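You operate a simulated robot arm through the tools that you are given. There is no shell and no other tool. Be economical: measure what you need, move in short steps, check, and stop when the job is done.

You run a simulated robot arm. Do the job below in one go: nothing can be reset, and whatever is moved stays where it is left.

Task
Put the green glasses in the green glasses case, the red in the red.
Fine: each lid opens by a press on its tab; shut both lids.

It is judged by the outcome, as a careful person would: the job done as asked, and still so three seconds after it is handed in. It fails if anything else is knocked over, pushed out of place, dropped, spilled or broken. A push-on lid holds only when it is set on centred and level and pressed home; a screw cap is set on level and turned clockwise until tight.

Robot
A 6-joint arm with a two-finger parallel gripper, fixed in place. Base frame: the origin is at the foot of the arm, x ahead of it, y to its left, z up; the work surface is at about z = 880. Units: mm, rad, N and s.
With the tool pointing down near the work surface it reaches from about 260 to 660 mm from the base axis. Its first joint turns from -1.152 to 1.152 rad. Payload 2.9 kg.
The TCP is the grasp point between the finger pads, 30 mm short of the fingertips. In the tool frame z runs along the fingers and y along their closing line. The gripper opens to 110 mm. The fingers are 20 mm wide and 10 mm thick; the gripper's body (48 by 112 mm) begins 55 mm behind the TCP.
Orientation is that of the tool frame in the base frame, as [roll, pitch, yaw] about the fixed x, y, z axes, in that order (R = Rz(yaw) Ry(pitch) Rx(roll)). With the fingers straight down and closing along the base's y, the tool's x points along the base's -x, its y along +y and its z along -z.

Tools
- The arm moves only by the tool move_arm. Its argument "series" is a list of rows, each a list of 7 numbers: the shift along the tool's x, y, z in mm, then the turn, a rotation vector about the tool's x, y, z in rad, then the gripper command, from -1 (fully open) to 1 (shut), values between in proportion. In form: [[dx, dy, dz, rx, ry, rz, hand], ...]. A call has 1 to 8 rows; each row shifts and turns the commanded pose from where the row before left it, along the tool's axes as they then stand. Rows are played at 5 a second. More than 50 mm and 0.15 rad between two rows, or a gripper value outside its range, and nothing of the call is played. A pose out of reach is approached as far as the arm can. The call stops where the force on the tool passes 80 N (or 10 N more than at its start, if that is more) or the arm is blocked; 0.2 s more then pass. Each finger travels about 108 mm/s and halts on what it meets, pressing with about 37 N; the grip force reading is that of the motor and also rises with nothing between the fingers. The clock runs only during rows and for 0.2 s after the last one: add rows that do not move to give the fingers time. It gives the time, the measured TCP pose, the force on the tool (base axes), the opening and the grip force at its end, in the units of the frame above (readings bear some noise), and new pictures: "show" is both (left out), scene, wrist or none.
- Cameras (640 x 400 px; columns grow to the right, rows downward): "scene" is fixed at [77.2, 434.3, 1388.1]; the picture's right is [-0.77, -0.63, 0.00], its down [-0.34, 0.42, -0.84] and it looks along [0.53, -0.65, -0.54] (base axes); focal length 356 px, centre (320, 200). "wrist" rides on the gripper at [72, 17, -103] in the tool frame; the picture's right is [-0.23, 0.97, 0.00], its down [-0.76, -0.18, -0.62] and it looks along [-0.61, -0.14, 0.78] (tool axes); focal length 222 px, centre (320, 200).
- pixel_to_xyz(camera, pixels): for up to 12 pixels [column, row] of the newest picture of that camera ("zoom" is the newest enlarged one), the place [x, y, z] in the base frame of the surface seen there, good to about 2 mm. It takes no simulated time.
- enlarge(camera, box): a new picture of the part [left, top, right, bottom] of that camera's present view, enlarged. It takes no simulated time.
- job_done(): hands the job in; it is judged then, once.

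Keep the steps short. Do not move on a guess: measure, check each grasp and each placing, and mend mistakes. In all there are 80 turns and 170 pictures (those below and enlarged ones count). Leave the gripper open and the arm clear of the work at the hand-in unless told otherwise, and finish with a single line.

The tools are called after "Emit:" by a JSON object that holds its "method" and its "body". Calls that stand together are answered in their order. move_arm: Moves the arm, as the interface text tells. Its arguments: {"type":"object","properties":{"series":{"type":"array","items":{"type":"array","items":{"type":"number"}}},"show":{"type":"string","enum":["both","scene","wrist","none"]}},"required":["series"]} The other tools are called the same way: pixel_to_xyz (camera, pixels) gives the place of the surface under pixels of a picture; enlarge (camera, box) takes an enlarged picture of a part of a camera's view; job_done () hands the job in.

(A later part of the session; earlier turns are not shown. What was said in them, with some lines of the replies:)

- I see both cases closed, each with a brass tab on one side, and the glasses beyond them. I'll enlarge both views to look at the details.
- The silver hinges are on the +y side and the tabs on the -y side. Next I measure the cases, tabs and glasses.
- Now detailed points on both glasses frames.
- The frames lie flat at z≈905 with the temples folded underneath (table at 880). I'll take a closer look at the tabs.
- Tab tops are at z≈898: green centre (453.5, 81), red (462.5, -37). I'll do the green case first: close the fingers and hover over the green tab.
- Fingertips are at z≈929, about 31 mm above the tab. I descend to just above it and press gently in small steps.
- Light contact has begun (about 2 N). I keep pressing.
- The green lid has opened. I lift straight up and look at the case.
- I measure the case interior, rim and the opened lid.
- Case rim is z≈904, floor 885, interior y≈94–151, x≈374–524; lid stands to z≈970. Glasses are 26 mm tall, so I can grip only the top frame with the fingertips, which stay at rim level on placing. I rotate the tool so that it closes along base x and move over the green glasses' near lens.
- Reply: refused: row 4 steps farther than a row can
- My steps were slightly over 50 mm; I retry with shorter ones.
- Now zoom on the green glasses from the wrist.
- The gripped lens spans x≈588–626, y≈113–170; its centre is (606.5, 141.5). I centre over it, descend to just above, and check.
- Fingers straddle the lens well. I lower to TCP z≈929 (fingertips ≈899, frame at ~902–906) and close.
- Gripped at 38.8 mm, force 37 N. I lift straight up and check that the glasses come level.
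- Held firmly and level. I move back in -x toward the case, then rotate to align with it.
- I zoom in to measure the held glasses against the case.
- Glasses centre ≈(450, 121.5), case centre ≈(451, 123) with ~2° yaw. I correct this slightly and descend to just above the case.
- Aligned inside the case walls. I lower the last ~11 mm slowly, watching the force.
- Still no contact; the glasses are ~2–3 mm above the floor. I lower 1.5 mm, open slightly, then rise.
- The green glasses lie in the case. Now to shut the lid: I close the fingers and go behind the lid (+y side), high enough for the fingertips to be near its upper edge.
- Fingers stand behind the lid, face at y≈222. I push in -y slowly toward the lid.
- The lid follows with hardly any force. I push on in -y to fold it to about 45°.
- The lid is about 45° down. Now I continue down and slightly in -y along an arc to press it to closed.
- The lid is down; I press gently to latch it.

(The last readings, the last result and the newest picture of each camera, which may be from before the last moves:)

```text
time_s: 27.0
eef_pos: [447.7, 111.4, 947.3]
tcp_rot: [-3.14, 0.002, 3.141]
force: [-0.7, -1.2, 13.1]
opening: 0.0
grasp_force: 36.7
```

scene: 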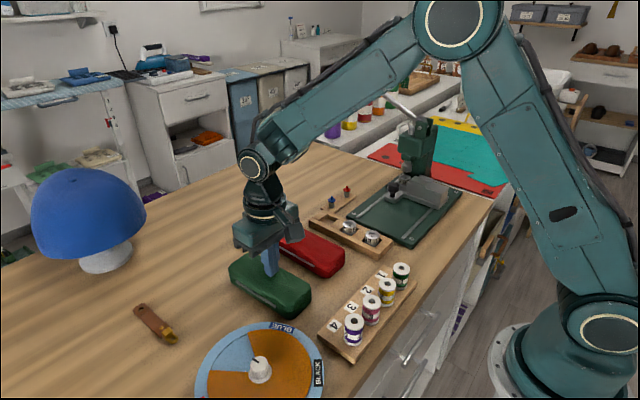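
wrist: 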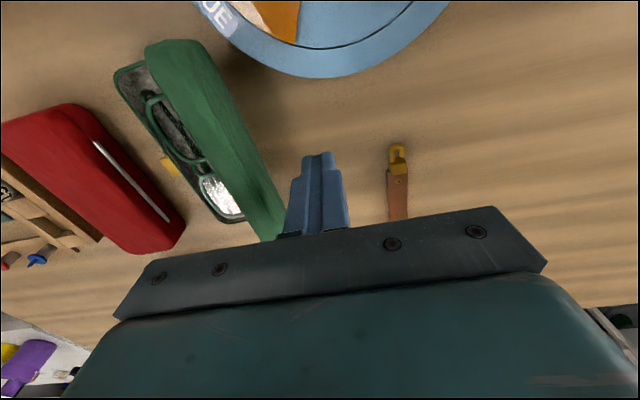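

13 N on the lid; a little more, then lift and look whether it stays shut.

Emit:
{"method": "move_arm", "body": {"series": [[0, 0, 1, 0, 0, 0, 1], [0, 0, 1, 0, 0, 0, 1], [0, 0, 1, 0, 0, 0, 1], [0, 0, 0, 0, 0, 0, 1]], "show": "none"}}

Emit:
{"method": "move_arm", "body": {"series": [[0, 0, -20, 0, 0, 0, 1], [0, 0, -45, 0, 0, 0, 1], [0, 0, -45, 0, 0, 0, 1], [0, 0, -20, 0, 0, 0, 1], [0, 0, 0, 0, 0, 0, 1]]}}

Emit:
{"method": "enlarge", "body": {"camera": "scene", "box": [190, 210, 370, 325]}}

```text
time_s: 28.0
eef_pos: [448.1, 109.9, 945.2]
tcp_rot: [3.139, 0.005, 3.14]
force: [-5.0, -7.3, 42.2]
opening: 0.2
grasp_force: 36.9
```

```text
time_s: 29.2
eef_pos: [446.6, 111.5, 1075.4]
tcp_rot: [3.141, 0.0, 3.14]
force: [-0.7, -0.2, 0.2]
opening: 0.0
grasp_force: 36.8
```

scene: 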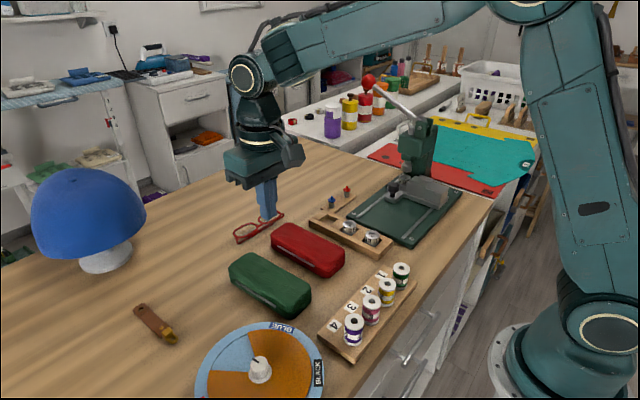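
wrist: 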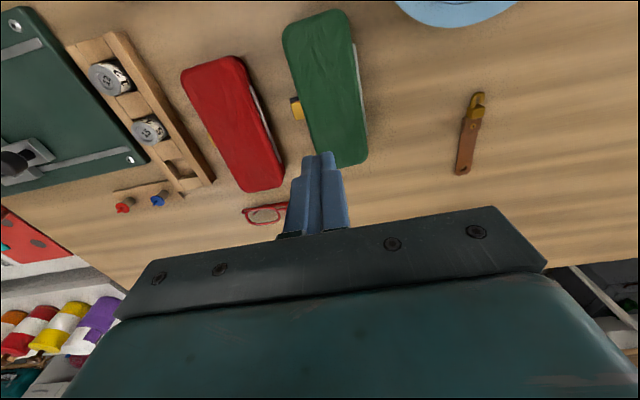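

```text
3.48 times, centred on (280, 268) of scene
```

zoom: 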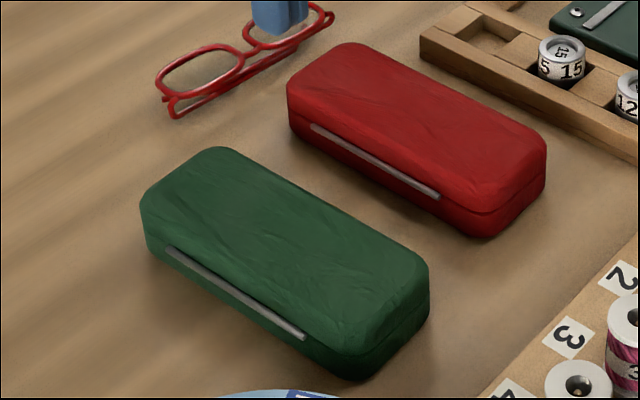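

The green case is shut and stays shut. Now red: check tab and the neighbouring tray position.

Emit:
{"method": "enlarge", "body": {"camera": "wrist", "box": [60, 20, 300, 220]}}

Emit:
{"method": "pixel_to_xyz", "body": {"camera": "wrist", "pixels": [[130, 50], [165, 100], [195, 145], [212, 180], [168, 195], [150, 128], [295, 108], [115, 75]]}}

```text
2.00 times, centred on (180, 120) of wrist
```

zoom: 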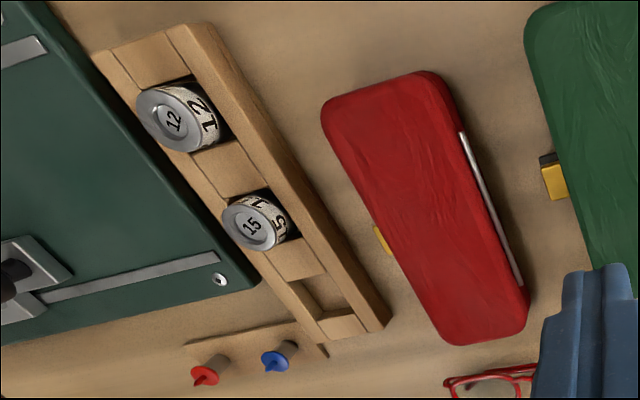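

```text
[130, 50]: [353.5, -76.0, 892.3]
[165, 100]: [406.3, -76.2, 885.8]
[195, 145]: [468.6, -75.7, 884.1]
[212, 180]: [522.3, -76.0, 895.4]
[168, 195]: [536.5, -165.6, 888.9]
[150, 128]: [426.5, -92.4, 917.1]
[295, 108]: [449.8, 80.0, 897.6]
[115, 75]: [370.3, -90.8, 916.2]
```

Tray edge is at y≈-76, so there is room. The drill press head is tall; I check where it is.

Emit:
{"method": "pixel_to_xyz", "body": {"camera": "scene", "pixels": [[402, 140], [410, 115], [420, 165], [395, 190], [370, 80], [398, 108], [432, 140], [440, 190]]}}

```text
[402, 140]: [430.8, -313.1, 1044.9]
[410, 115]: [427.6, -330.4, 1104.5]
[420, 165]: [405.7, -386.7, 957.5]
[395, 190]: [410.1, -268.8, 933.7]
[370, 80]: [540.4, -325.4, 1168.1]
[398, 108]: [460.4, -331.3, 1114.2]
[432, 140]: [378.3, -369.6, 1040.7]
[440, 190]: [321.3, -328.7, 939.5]
```

The drill is at y<-265, far away. I hover above the red tab with closed fingers.

Emit:
{"method": "move_arm", "body": {"series": [[-3.2, -30.5, 20, 0, 0, 0, 1], [-3.2, -30.5, 23, 0, 0, 0, 1], [-3.2, -30.5, 24, 0, 0, 0, 1], [-3.2, -30.5, 24, 0, 0, 0, 1], [-3.2, -30.5, 24, 0, 0, 0, 1], [0, 0, 0, 0, 0, 0, 1]]}}

Emit:
{"method": "enlarge", "body": {"camera": "wrist", "box": [240, 80, 400, 240]}}

```text
time_s: 30.6
eef_pos: [462.3, -42.3, 957.3]
tcp_rot: [-3.141, -0.001, -3.141]
force: [-0.4, 0.4, 0.5]
opening: 0.0
grasp_force: 36.1
```

scene: 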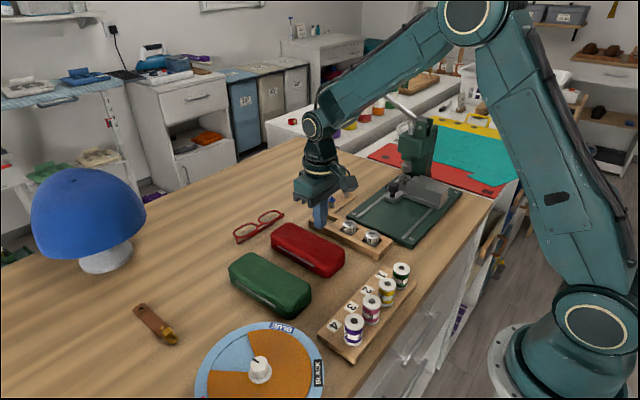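
wrist: 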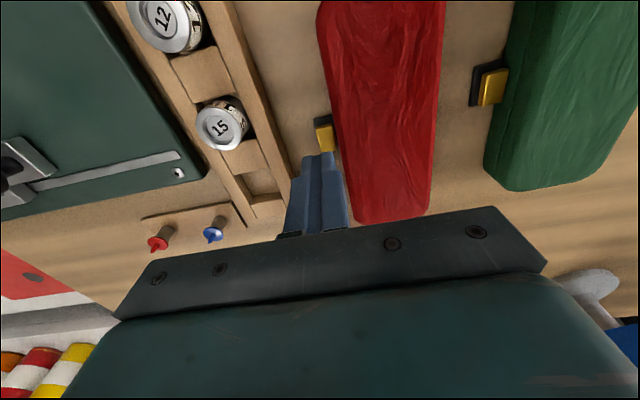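

```text
2.50 times, centred on (320, 160) of wrist
```

zoom: 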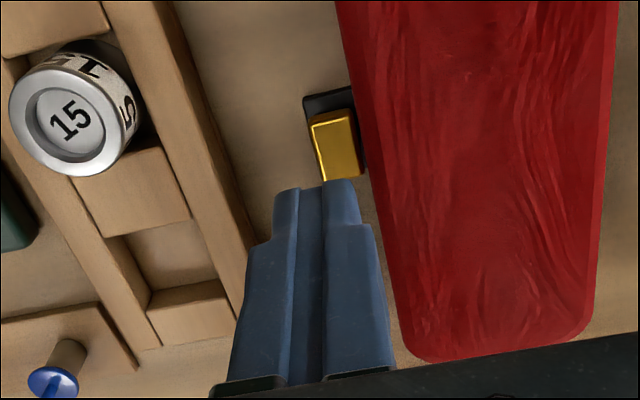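

Aligned as with the green one. I press down with small steps.

Emit:
{"method": "move_arm", "body": {"series": [[0, 1, 14, 0, 0, 0, 1], [0, 0, 14, 0, 0, 0, 1], [0, 0, 2, 0, 0, 0, 1], [0, 0, 1.5, 0, 0, 0, 1], [0, 0, 1.5, 0, 0, 0, 1], [0, 0, 1.5, 0, 0, 0, 1], [0, 0, 1.5, 0, 0, 0, 1], [0, 0, 0, 0, 0, 0, 1]], "show": "scene"}}

```text
time_s: 32.4
eef_pos: [463.9, -39.2, 922.3]
tcp_rot: [3.141, -0.003, -3.141]
force: [-0.3, 0.4, 1.4]
opening: 0.0
grasp_force: 37.0
```

scene: 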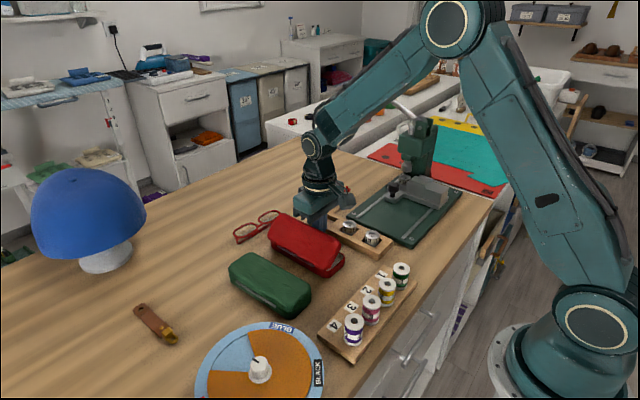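

The red lid is opening. I lift clear and move toward the red glasses, starting the tool rotation.

Emit:
{"method": "move_arm", "body": {"series": [[0, -2, -40, 0, 0, 0, 1], [0, 0, -45, 0, 0, 0, 1], [20, 0, -45, 0, 0, 0, 0.2], [0, 0, 0, 0, 0, 0.1428, -0.1], [0, 0, 0, 0, 0, 0.1428, -0.1], [0, 0, 0, 0, 0, 0.1428, -0.1], [0, 0, 0, 0, 0, 0.1428, -0.1], [0, 0, 0, 0, 0, 0.1428, -0.1]]}}

Emit:
{"method": "enlarge", "body": {"camera": "scene", "box": [210, 190, 370, 300]}}

```text
time_s: 34.2
eef_pos: [444.8, -42.6, 1052.3]
tcp_rot: [3.141, 0.001, 2.427]
force: [-0.3, -0.3, -0.8]
opening: 60.5
grasp_force: 0.1
```

scene: 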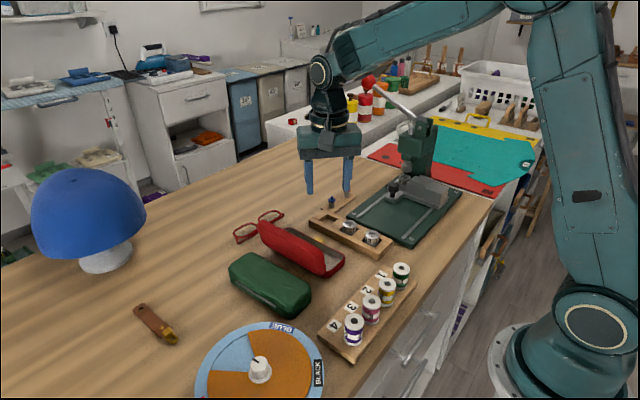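
wrist: 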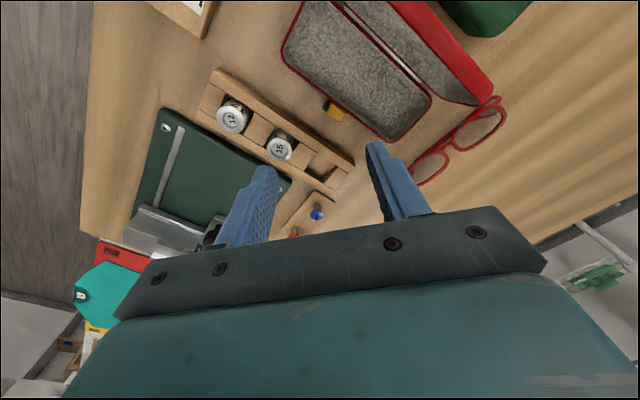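

```text
3.64 times, centred on (290, 245) of scene
```

zoom: 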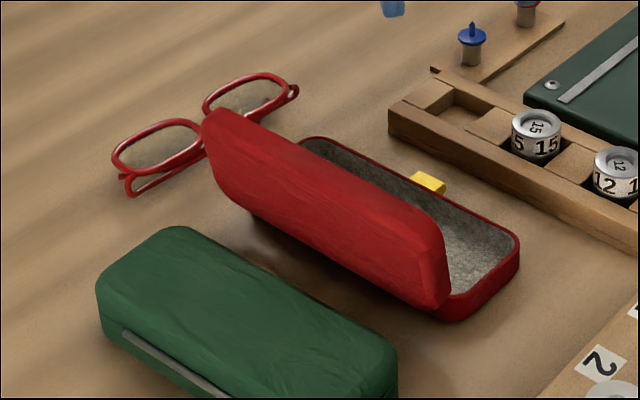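

Red lid is fully open. I finish the rotation, then move over the red glasses' -y lens.

Emit:
{"method": "move_arm", "body": {"series": [[0, 0, 0, 0, 0, 0.1428, -0.1], [0, 0, 0, 0, 0, 0.1428, -0.1], [0, 0, 0, 0, 0, 0.1428, -0.1], [0, 0, 0, 0, 0, 0.1428, -0.1], [0, 0, 0, 0, 0, 0.1428, -0.1], [0, 0, 0, 0, 0, 0.1428, -0.1]], "show": "none"}}

Emit:
{"method": "move_arm", "body": {"series": [[5, 40, 0, 0, 0, 0, -0.1], [5, 40, 5, 0, 0, 0, -0.1], [5, 40, 10, 0, 0, 0, -0.1], [5, 40, 15, 0, 0, 0, -0.1], [0, 0, 0, 0, 0, 0, -0.1]]}}

Emit:
{"method": "enlarge", "body": {"camera": "wrist", "box": [260, 60, 390, 160]}}

```text
time_s: 35.6
eef_pos: [444.2, -42.3, 1053.6]
tcp_rot: [3.142, 0.0, 1.568]
force: [0.3, 1.2, -0.9]
opening: 60.3
grasp_force: 0.0
```

```text
time_s: 36.8
eef_pos: [606.6, -22.8, 1022.9]
tcp_rot: [-3.141, 0.0, 1.57]
force: [0.6, -0.6, -0.2]
opening: 60.5
grasp_force: 0.1
```

scene: 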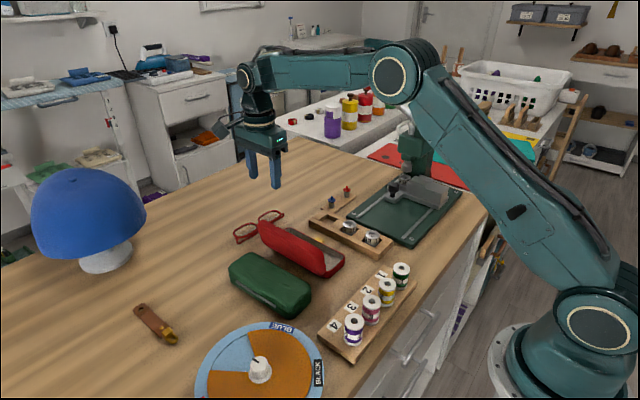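
wrist: 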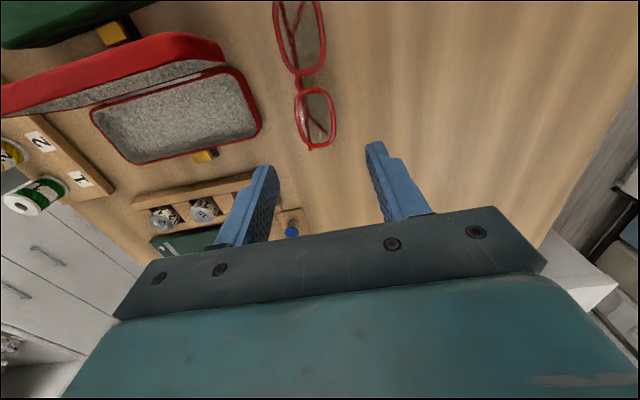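

```text
4.00 times, centred on (325, 110) of wrist
```

zoom: 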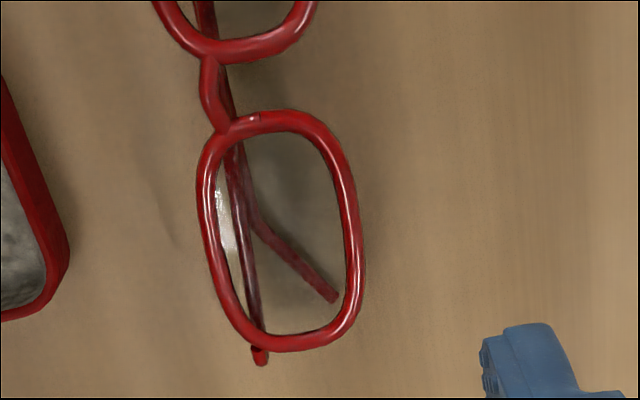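

Emit:
{"method": "pixel_to_xyz", "body": {"camera": "zoom", "pixels": [[222, 128], [310, 122], [204, 185], [342, 180], [210, 235], [354, 240], [235, 315], [345, 315], [285, 345], [259, 358], [210, 70], [240, 48]]}}

Emit:
{"method": "pixel_to_xyz", "body": {"camera": "wrist", "pixels": [[276, 5], [276, 45], [324, 40], [298, 75], [240, 70], [259, 110], [140, 162], [100, 108], [180, 110], [165, 88], [225, 45], [205, 155]]}}

```text
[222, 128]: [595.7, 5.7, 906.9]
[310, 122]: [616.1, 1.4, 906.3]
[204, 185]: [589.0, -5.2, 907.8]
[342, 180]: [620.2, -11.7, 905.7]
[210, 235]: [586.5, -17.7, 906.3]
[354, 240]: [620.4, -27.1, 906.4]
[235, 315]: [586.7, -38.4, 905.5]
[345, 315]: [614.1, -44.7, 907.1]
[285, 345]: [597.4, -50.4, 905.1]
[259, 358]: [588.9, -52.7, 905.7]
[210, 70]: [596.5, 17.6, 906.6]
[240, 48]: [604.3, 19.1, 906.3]
```

```text
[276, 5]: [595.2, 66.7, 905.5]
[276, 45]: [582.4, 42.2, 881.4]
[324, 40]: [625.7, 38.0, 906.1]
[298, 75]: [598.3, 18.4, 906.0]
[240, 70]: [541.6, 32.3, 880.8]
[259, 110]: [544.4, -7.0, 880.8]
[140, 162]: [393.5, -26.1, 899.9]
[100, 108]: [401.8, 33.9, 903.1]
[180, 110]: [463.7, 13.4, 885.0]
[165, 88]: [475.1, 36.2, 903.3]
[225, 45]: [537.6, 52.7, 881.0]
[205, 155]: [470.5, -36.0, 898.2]
```

The red glasses are turned ~0.075 rad clockwise; near-lens centre ≈(604, -23). I align, descend to just above, and check.

Emit:
{"method": "move_arm", "body": {"series": [[0, -2.6, 20, 0, 0, 0.07, -0.1], [0, 0, 30, 0, 0, 0, -0.1], [0, 0, 27, 0, 0, 0, -0.1], [0, 0, 0, 0, 0, 0, -0.1]]}}

Emit:
{"method": "enlarge", "body": {"camera": "scene", "box": [210, 170, 330, 270]}}

```text
time_s: 37.8
eef_pos: [600.4, -21.8, 947.4]
tcp_rot: [3.141, 0.001, 1.5]
force: [-0.8, 0.4, 0.5]
opening: 60.2
grasp_force: 0.1
```

scene: 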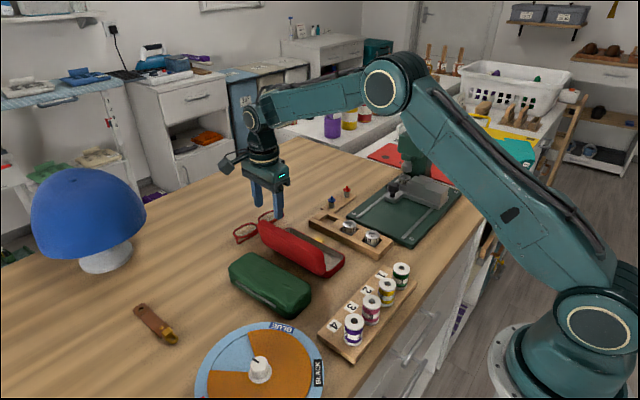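
wrist: 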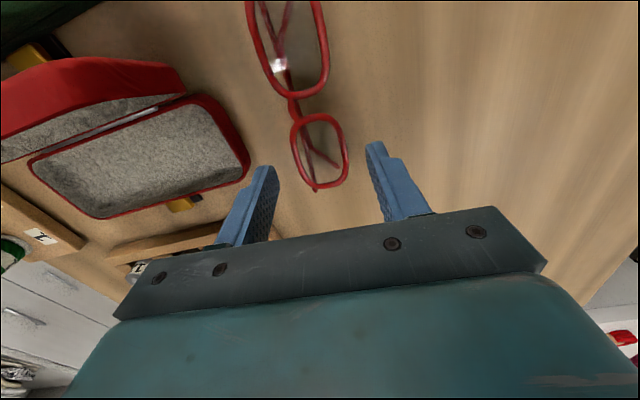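

```text
4.00 times, centred on (270, 220) of scene
```

zoom: 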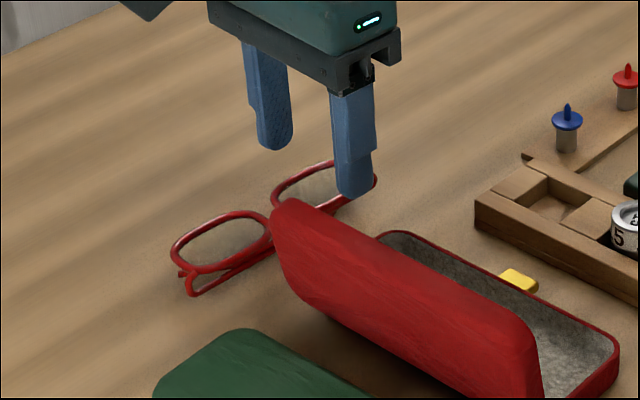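

Aligned; x reads 600.4, so I shift +3 mm, lower to z≈929 and grip.

Emit:
{"method": "move_arm", "body": {"series": [[0, 3, 10, 0, 0, 0, -0.1], [0, 0, 8, 0, 0, 0, -0.1], [0, 0, 0, 0, 0, 0, 0.1], [0, 0, 0, 0, 0, 0, 0.3], [0, 0, 0, 0, 0, 0, 0.5], [0, 0, 0, 0, 0, 0, 0.5]]}}

Emit:
{"method": "enlarge", "body": {"camera": "scene", "box": [210, 170, 330, 270]}}

```text
time_s: 39.2
eef_pos: [603.3, -23.6, 928.0]
tcp_rot: [-3.141, 0.002, 1.503]
force: [0.1, 0.4, 0.0]
opening: 38.6
grasp_force: 37.2
```

scene: 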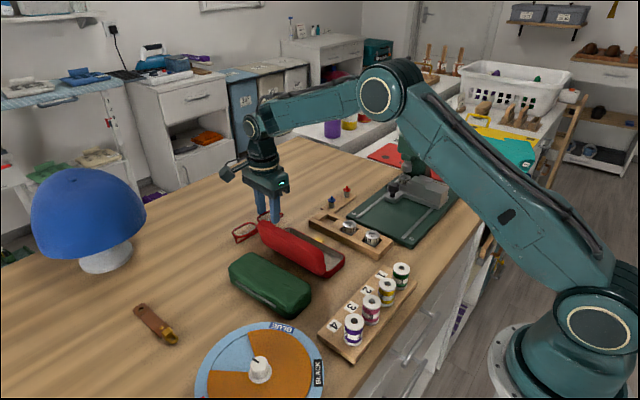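
wrist: 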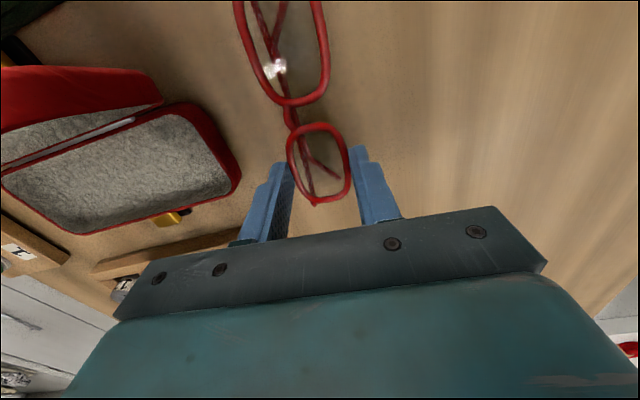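

```text
4.00 times, centred on (270, 220) of scene
```

zoom: 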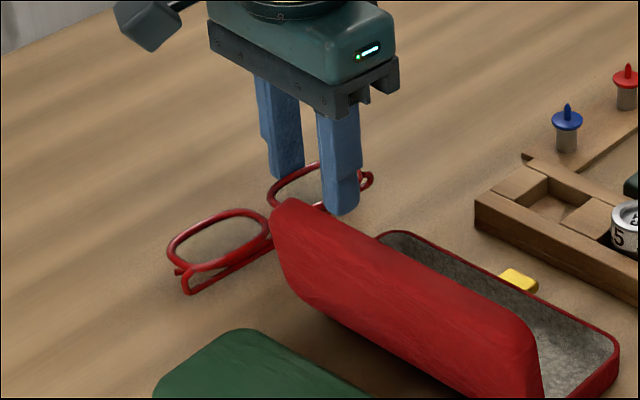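

Gripped at 38.6 mm. I lift, retract in -x, and rotate toward the case.

Emit:
{"method": "move_arm", "body": {"series": [[0, 0, -10, 0, 0, 0, 0.5], [0, 0, -25, 0, 0, 0, 0.5], [0, 0, -45, 0, 0, 0, 0.5], [0, 0, -45, 0, 0, 0, 0.5], [5, -36, 0, 0, 0, 0, 0.5], [5, -36, 0, 0, 0, 0, 0.5], [5, -36, 0, 0, 0, 0, 0.5], [0, 0, 0, 0, 0, 0, 0.5]], "show": "wrist"}}

Emit:
{"method": "move_arm", "body": {"series": [[0, 0, 0, 0, 0, -0.148, 0.5], [0, 0, 0, 0, 0, -0.148, 0.5], [0, 0, 0, 0, 0, -0.148, 0.5], [0, 0, 0, 0, 0, -0.148, 0.5], [0, 0, 0, 0, 0, -0.148, 0.5], [0, 0, 0, 0, 0, -0.148, 0.5], [0, 0, 0, 0, 0, -0.148, 0.5], [0, 0, 0, 0, 0, -0.148, 0.5]], "show": "none"}}

Emit:
{"method": "move_arm", "body": {"series": [[0, 0, 0, 0, 0, -0.148, 0.5], [0, 0, 0, 0, 0, -0.148, 0.5], [0, 0, 0, 0, 0, -0.148, 0.5], [0, 0, 0, 0, 0, 0, 0.5]]}}

```text
time_s: 41.0
eef_pos: [497.2, 0.9, 1051.8]
tcp_rot: [3.141, -0.001, 1.5]
force: [-0.3, -0.4, -0.3]
opening: 38.4
grasp_force: 37.3
```

wrist: 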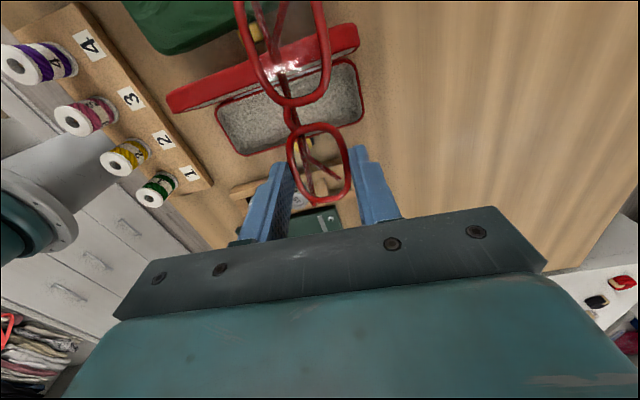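

```text
time_s: 42.8
eef_pos: [497.0, 0.3, 1052.4]
tcp_rot: [-3.141, 0.0, 2.687]
force: [0.6, -0.3, -1.0]
opening: 38.6
grasp_force: 36.7
```

```text
time_s: 43.8
eef_pos: [498.0, -0.0, 1052.6]
tcp_rot: [-3.141, 0.0, 3.131]
force: [0.4, 0.2, -0.1]
opening: 38.6
grasp_force: 37.1
```

scene: 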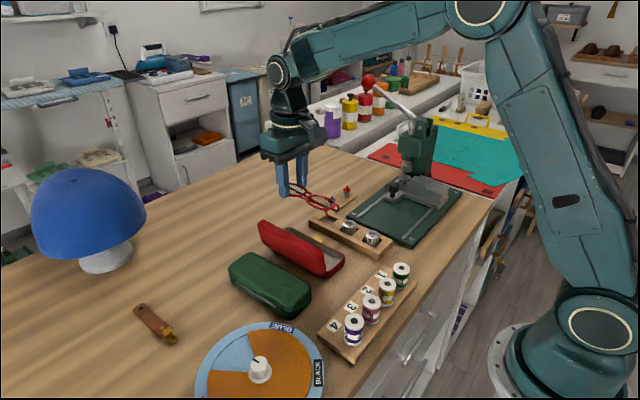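
wrist: 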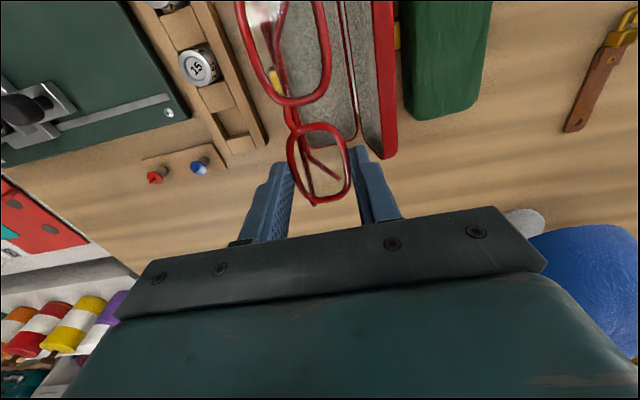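

Now I measure the case outline and the held glasses.

Emit:
{"method": "enlarge", "body": {"camera": "scene", "box": [240, 170, 360, 290]}}

Emit:
{"method": "pixel_to_xyz", "body": {"camera": "wrist", "pixels": [[240, 8], [250, 60], [326, 60], [289, 160], [291, 175], [349, 165], [313, 202], [357, 105], [355, 135], [346, 60], [338, 15], [270, 88]]}}

```text
3.33 times, centred on (300, 230) of scene
```

zoom: 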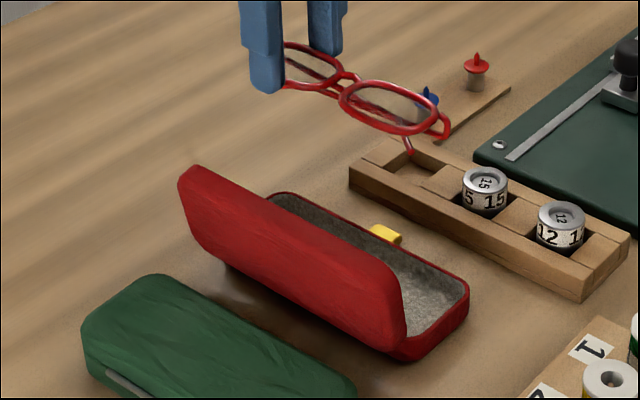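

```text
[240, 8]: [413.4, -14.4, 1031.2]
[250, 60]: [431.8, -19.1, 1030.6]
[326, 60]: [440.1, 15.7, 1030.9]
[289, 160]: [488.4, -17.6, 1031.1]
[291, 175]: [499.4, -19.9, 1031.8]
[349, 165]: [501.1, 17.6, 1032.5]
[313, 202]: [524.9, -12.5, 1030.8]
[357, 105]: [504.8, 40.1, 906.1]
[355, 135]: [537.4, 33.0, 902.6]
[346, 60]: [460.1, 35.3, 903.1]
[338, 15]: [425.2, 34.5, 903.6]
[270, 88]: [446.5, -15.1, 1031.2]
```

Emit:
{"method": "pixel_to_xyz", "body": {"camera": "zoom", "pixels": [[285, 193], [345, 218], [410, 250], [466, 283], [466, 295], [405, 355], [448, 125], [340, 95], [435, 130], [430, 275], [268, 200], [440, 325]]}}

```text
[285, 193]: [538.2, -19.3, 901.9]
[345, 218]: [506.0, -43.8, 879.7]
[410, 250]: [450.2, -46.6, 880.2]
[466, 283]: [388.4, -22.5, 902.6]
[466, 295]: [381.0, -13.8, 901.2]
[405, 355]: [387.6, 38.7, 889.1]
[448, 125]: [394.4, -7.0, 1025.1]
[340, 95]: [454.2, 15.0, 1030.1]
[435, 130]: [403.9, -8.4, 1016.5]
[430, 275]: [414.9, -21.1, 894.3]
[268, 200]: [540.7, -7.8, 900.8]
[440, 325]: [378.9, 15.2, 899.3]
```

Case centre ≈(459.5, 3.5); glasses centre ≈(457, -0.5). I shift by (+2, +4), add a slight turn, and descend to just above the case.

Emit:
{"method": "move_arm", "body": {"series": [[-2, 4.2, 30, 0, 0, -0.025, 0.5], [0, 0, 35, 0, 0, 0, 0.5], [0, 0, 30, 0, 0, 0, 0.5], [0, 0, 12, 0, 0, 0, 0.5], [0, 0, 0, 0, 0, 0, 0.5]]}}

Emit:
{"method": "enlarge", "body": {"camera": "wrist", "box": [200, 0, 440, 210]}}

Emit:
{"method": "enlarge", "body": {"camera": "scene", "box": [240, 190, 360, 290]}}

```text
time_s: 45.0
eef_pos: [500.2, 3.1, 944.6]
tcp_rot: [3.141, -0.001, -3.131]
force: [-0.6, 0.0, 0.0]
opening: 38.6
grasp_force: 37.3
```

scene: 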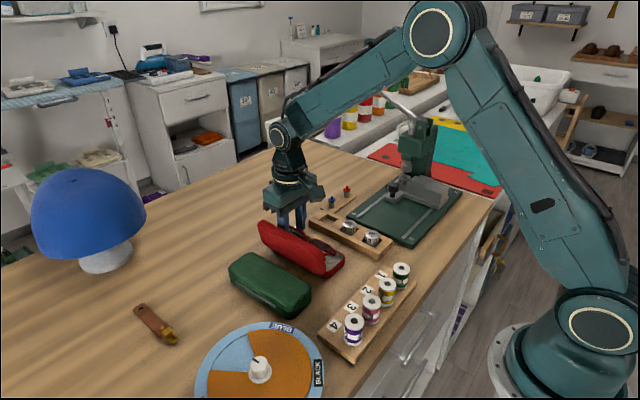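
wrist: 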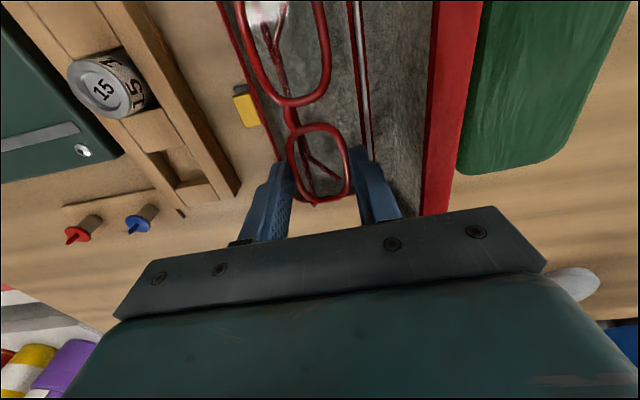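

```text
1.90 times, centred on (320, 105) of wrist
```

zoom: 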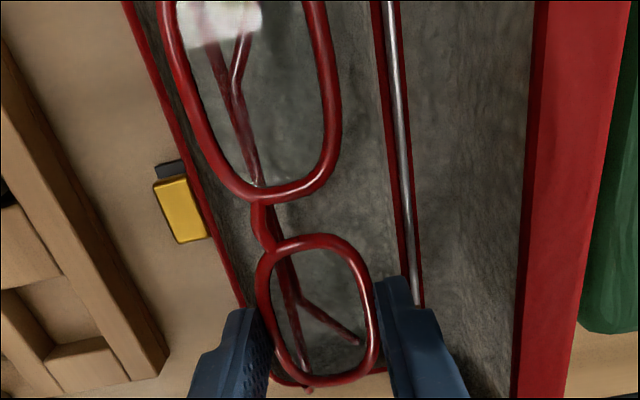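

```text
4.00 times, centred on (300, 240) of scene
```

zoom: 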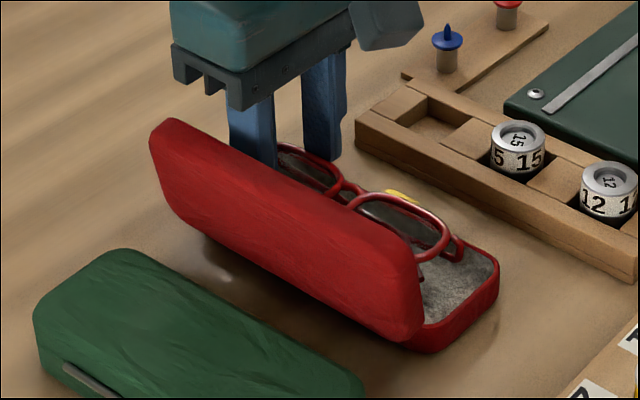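

Matches the green alignment. I lower ~10.5 mm, open slightly and rise.

Emit:
{"method": "move_arm", "body": {"series": [[0, 0.3, 5, 0, 0, 0, 0.5], [0, 0, 3, 0, 0, 0, 0.5], [0, 0, 2.5, 0, 0, 0, 0.5], [0, 0, 0, 0, 0, 0, 0.5]], "show": "wrist"}}

Emit:
{"method": "enlarge", "body": {"camera": "wrist", "box": [200, 0, 440, 210]}}

```text
time_s: 46.0
eef_pos: [499.7, 4.9, 935.0]
tcp_rot: [3.142, -0.001, -3.129]
force: [-0.4, 0.6, -0.3]
opening: 38.5
grasp_force: 37.3
```

wrist: 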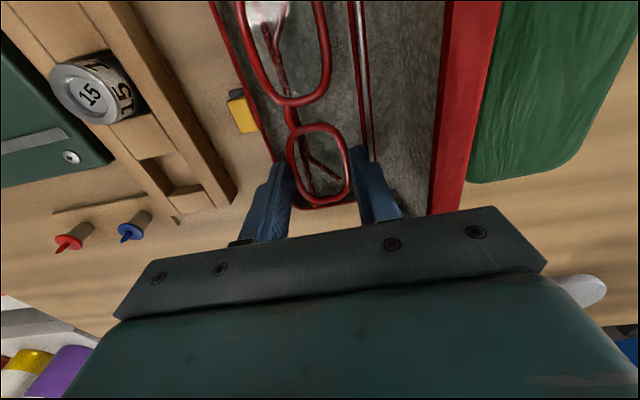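

```text
1.90 times, centred on (320, 105) of wrist
```

zoom: 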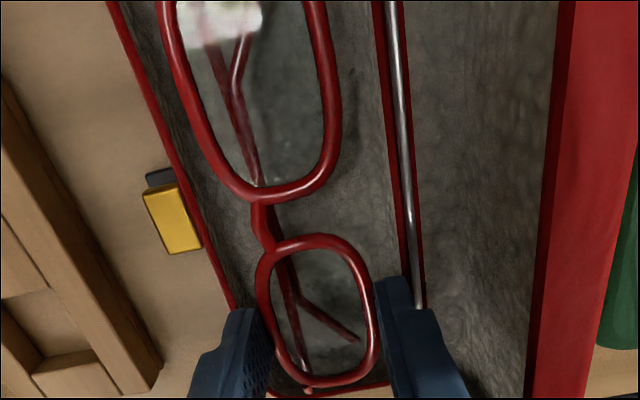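

The glasses are inside the walls. I lower 1 mm, release a little, and rise.

Emit:
{"method": "move_arm", "body": {"series": [[0, 0, 1, 0, 0, 0, 0.5], [0, 0, 0, 0, 0, 0, 0.5], [0, 0, 0, 0, 0, 0, 0.25], [0, 0, 0, 0, 0, 0, 0.2], [0, 0, -8, 0, 0, 0, 0.2], [0, 0, -30, 0, 0, 0, 0.2], [0, 0, -45, 0, 0, 0, 0.2], [0, 0, -45, 0, 0, 0, 0.2]]}}

Emit:
{"method": "enlarge", "body": {"camera": "scene", "box": [240, 190, 360, 290]}}

```text
time_s: 47.8
eef_pos: [497.9, 4.1, 1062.9]
tcp_rot: [3.14, -0.002, -3.128]
force: [0.4, -0.6, -0.2]
opening: 43.8
grasp_force: 0.1
```

scene: 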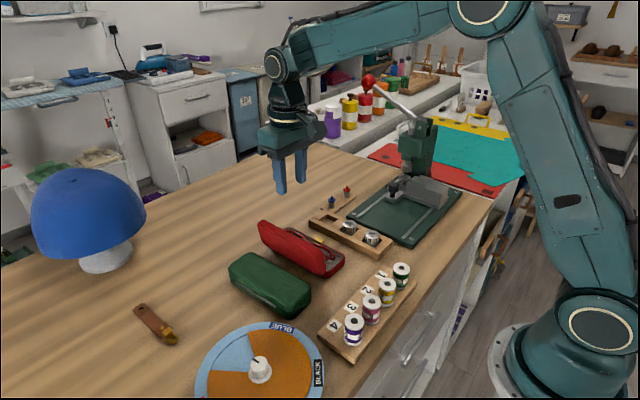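
wrist: 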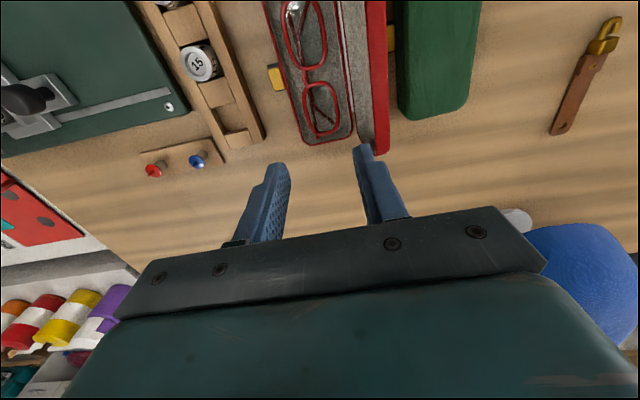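

```text
4.00 times, centred on (300, 240) of scene
```

zoom: 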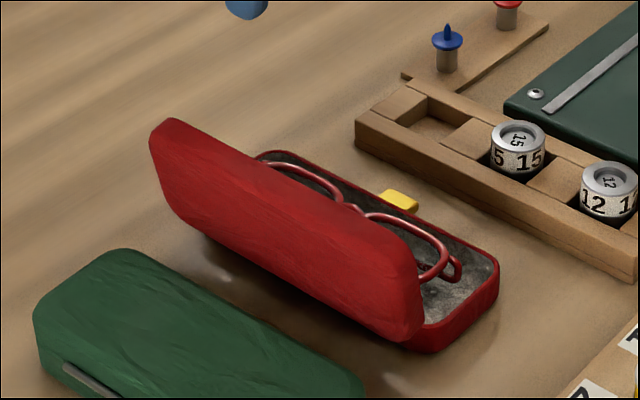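

The red glasses are in the case. Now behind the red lid: same relative path, fingertips at z≈953, clear of the green case (920).

Emit:
{"method": "move_arm", "body": {"series": [[12, 36, 0, 0, 0, 0, 1], [13, 36, 0, 0, 0, 0, 1], [13, 36, 0, 0, 0, 0, 1], [0, 0, 40, 0, 0, 0, 1], [0, 0, 39, 0, 0, 0, 1], [0, 0, 0, 0, 0, 0, 1]], "show": "scene"}}

Emit:
{"method": "enlarge", "body": {"camera": "scene", "box": [220, 180, 360, 290]}}

```text
time_s: 49.2
eef_pos: [459.2, 112.7, 983.3]
tcp_rot: [3.141, 0.0, -3.128]
force: [0.3, -0.3, -0.6]
opening: 0.1
grasp_force: 37.1
```

scene: 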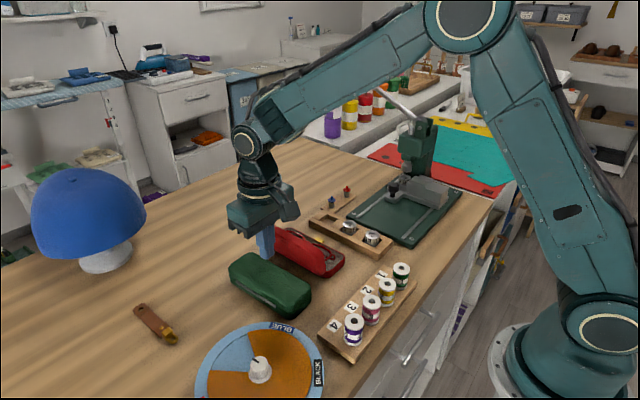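

```text
3.64 times, centred on (290, 235) of scene
```

zoom: 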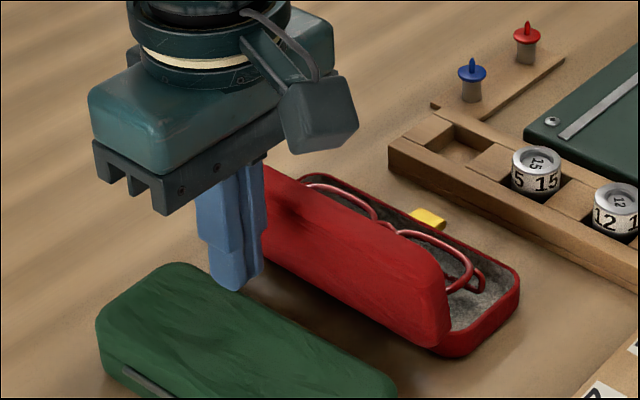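

In position. I push the lid in -y, to about 45° as before.

Emit:
{"method": "move_arm", "body": {"series": [[0, -20, 0, 0, 0, 0, 1], [0, -10, 0, 0, 0, 0, 1], [0, -10, 0, 0, 0, 0, 1], [0, -10, 0, 0, 0, 0, 1], [0, -10, 0, 0, 0, 0, 1], [0, -10, 0, 0, 0, 0, 1], [0, -10, 0, 0, 0, 0, 1], [0, -8, 0, 0, 0, 0, 1]], "show": "scene"}}

Emit:
{"method": "enlarge", "body": {"camera": "scene", "box": [220, 180, 360, 290]}}

```text
time_s: 51.0
eef_pos: [462.9, 23.2, 983.8]
tcp_rot: [3.141, 0.0, -3.13]
force: [-0.6, -0.8, -0.4]
opening: 0.0
grasp_force: 37.2
```

scene: 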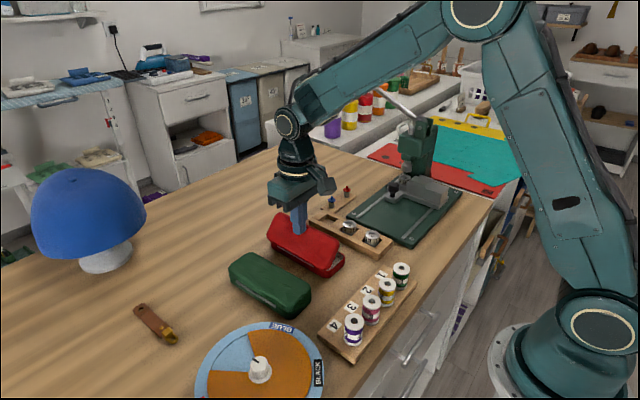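

```text
3.64 times, centred on (290, 235) of scene
```

zoom: 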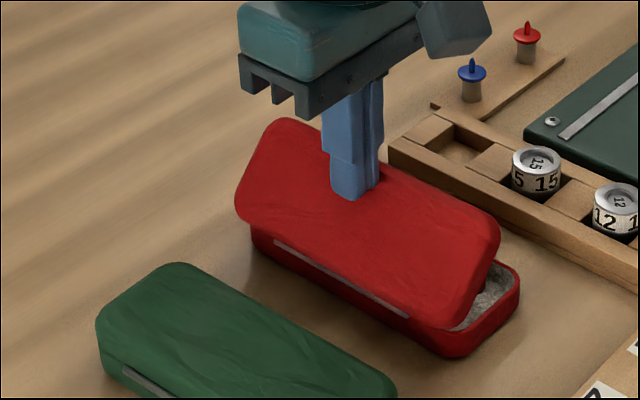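

The lid is about halfway. Down along the arc to closed.

Emit:
{"method": "move_arm", "body": {"series": [[0, -4, 0, 0, 0, 0, 1], [0, -6, 6, 0, 0, 0, 1], [0, -5, 6, 0, 0, 0, 1], [0, -5, 6, 0, 0, 0, 1], [0, -5, 6, 0, 0, 0, 1], [0, -5, 5, 0, 0, 0, 1], [0, -3, 2, 0, 0, 0, 1], [0, 0, 1, 0, 0, 0, 1]], "show": "scene"}}

Emit:
{"method": "enlarge", "body": {"camera": "scene", "box": [220, 180, 360, 290]}}

```text
time_s: 52.8
eef_pos: [462.9, -7.7, 951.6]
tcp_rot: [-3.141, -0.001, -3.13]
force: [0.0, -0.2, -0.9]
opening: 0.0
grasp_force: 37.0
```

scene: 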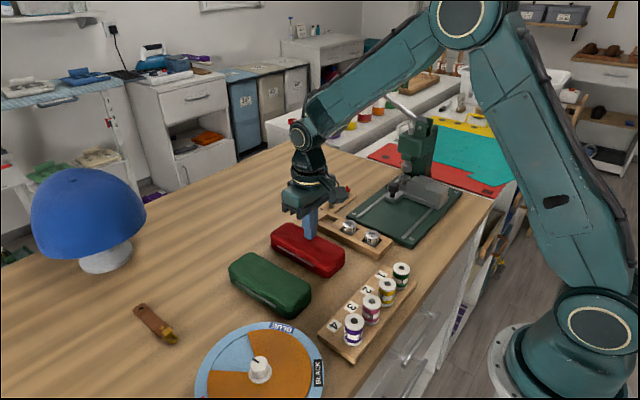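

```text
3.64 times, centred on (290, 235) of scene
```

zoom: 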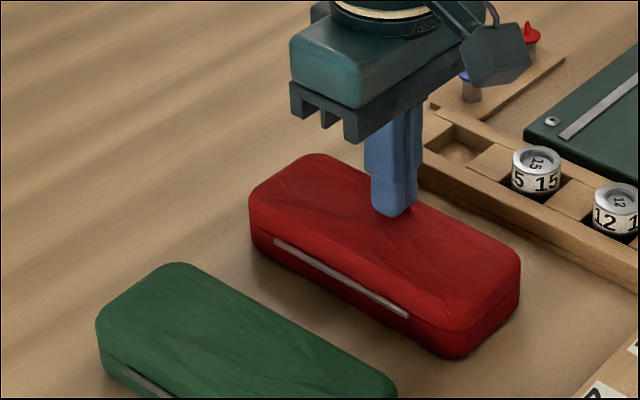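

Lid down; I press until it latches (about 40 N as on the green one).

Emit:
{"method": "move_arm", "body": {"series": [[0, 0, 1.5, 0, 0, 0, 1], [0, 0, 1, 0, 0, 0, 1], [0, 0, 1, 0, 0, 0, 1], [0, 0, 1, 0, 0, 0, 1], [0, 0, 1, 0, 0, 0, 1], [0, 0, 1, 0, 0, 0, 1], [0, 0, 0, 0, 0, 0, 1]], "show": "none"}}

```text
time_s: 54.4
eef_pos: [462.6, -10.1, 946.4]
tcp_rot: [-3.141, 0.003, -3.128]
force: [-10.0, -2.5, 35.0]
opening: 0.1
grasp_force: 36.6
```

35 N reached. I add a touch more, then lift away and open the gripper.

Emit:
{"method": "move_arm", "body": {"series": [[0, 0, 0.7, 0, 0, 0, 1], [0, 0, 0, 0, 0, 0, 1]], "show": "none"}}

Emit:
{"method": "move_arm", "body": {"series": [[0, 0, -25, 0, 0, 0, 1], [0, 0, -45, 0, 0, 0, 1], [5, 0, -45, 0, 0, 0, 0], [20, 0, -45, 0, 0, 0, -1], [30, 0, -35, 0, 0, 0, -1], [0, 0, 0, 0, 0, 0, -1], [0, 0, 0, 0, 0, 0, -1]]}}

Emit:
{"method": "enlarge", "body": {"camera": "scene", "box": [200, 190, 380, 320]}}

Emit:
{"method": "enlarge", "body": {"camera": "wrist", "box": [260, 30, 500, 220]}}

```text
time_s: 55.0
eef_pos: [460.7, -9.7, 946.0]
tcp_rot: [3.141, 0.004, -3.13]
force: [-10.4, -3.6, 40.0]
opening: 0.0
grasp_force: 36.8
```

```text
time_s: 56.6
eef_pos: [409.1, -8.1, 1136.9]
tcp_rot: [-3.14, 0.0, -3.131]
force: [0.1, 0.0, 0.2]
opening: 110.1
grasp_force: 0.1
```

scene: 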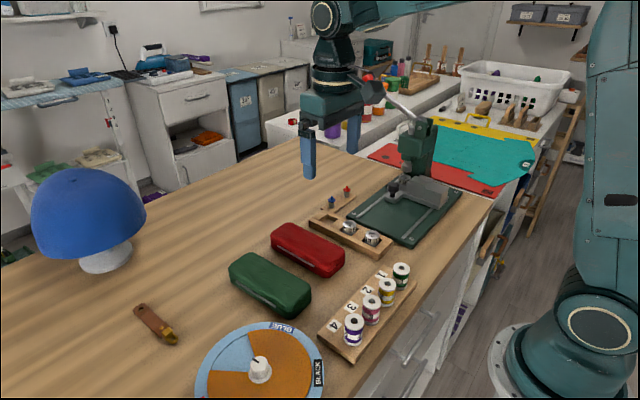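
wrist: 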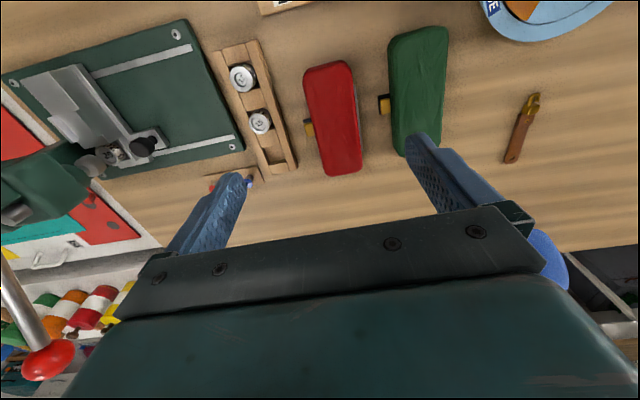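

```text
3.08 times, centred on (290, 255) of scene
```

zoom: 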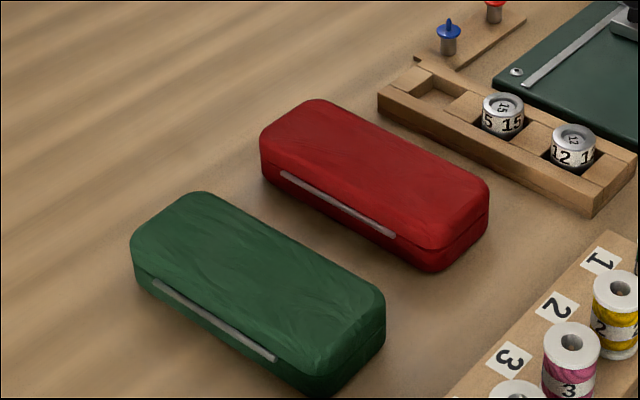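

```text
2.11 times, centred on (380, 125) of wrist
```

zoom: 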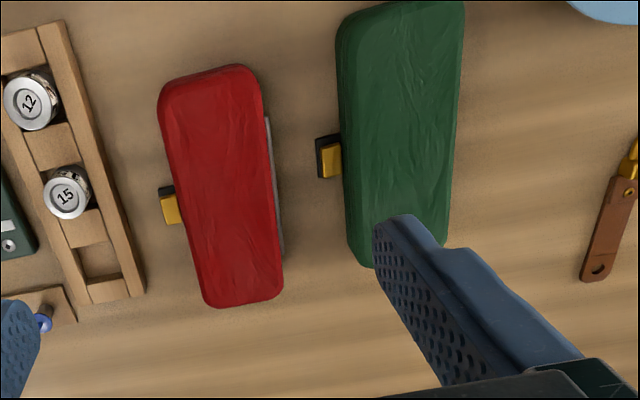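

Both cases are shut and in place, nothing else has moved, and the gripper is open and clear. I quickly check the lid heights for full closure.

Emit:
{"method": "pixel_to_xyz", "body": {"camera": "zoom", "pixels": [[185, 180], [215, 180], [255, 180], [360, 130], [400, 130], [440, 130]]}}

```text
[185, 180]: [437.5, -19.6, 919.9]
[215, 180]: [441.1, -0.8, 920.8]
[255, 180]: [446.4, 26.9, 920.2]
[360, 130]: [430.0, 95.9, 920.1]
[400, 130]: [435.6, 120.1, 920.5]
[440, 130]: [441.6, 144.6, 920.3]
```

Both lids are level at z≈920, same as at the start. I hand in the job.

Emit:
{"method": "job_done", "body": {}}

```text
The job is handed in.
```

The green glasses are in the green case and the red glasses in the red case; both lids are shut, and the gripper is open and clear of the work.
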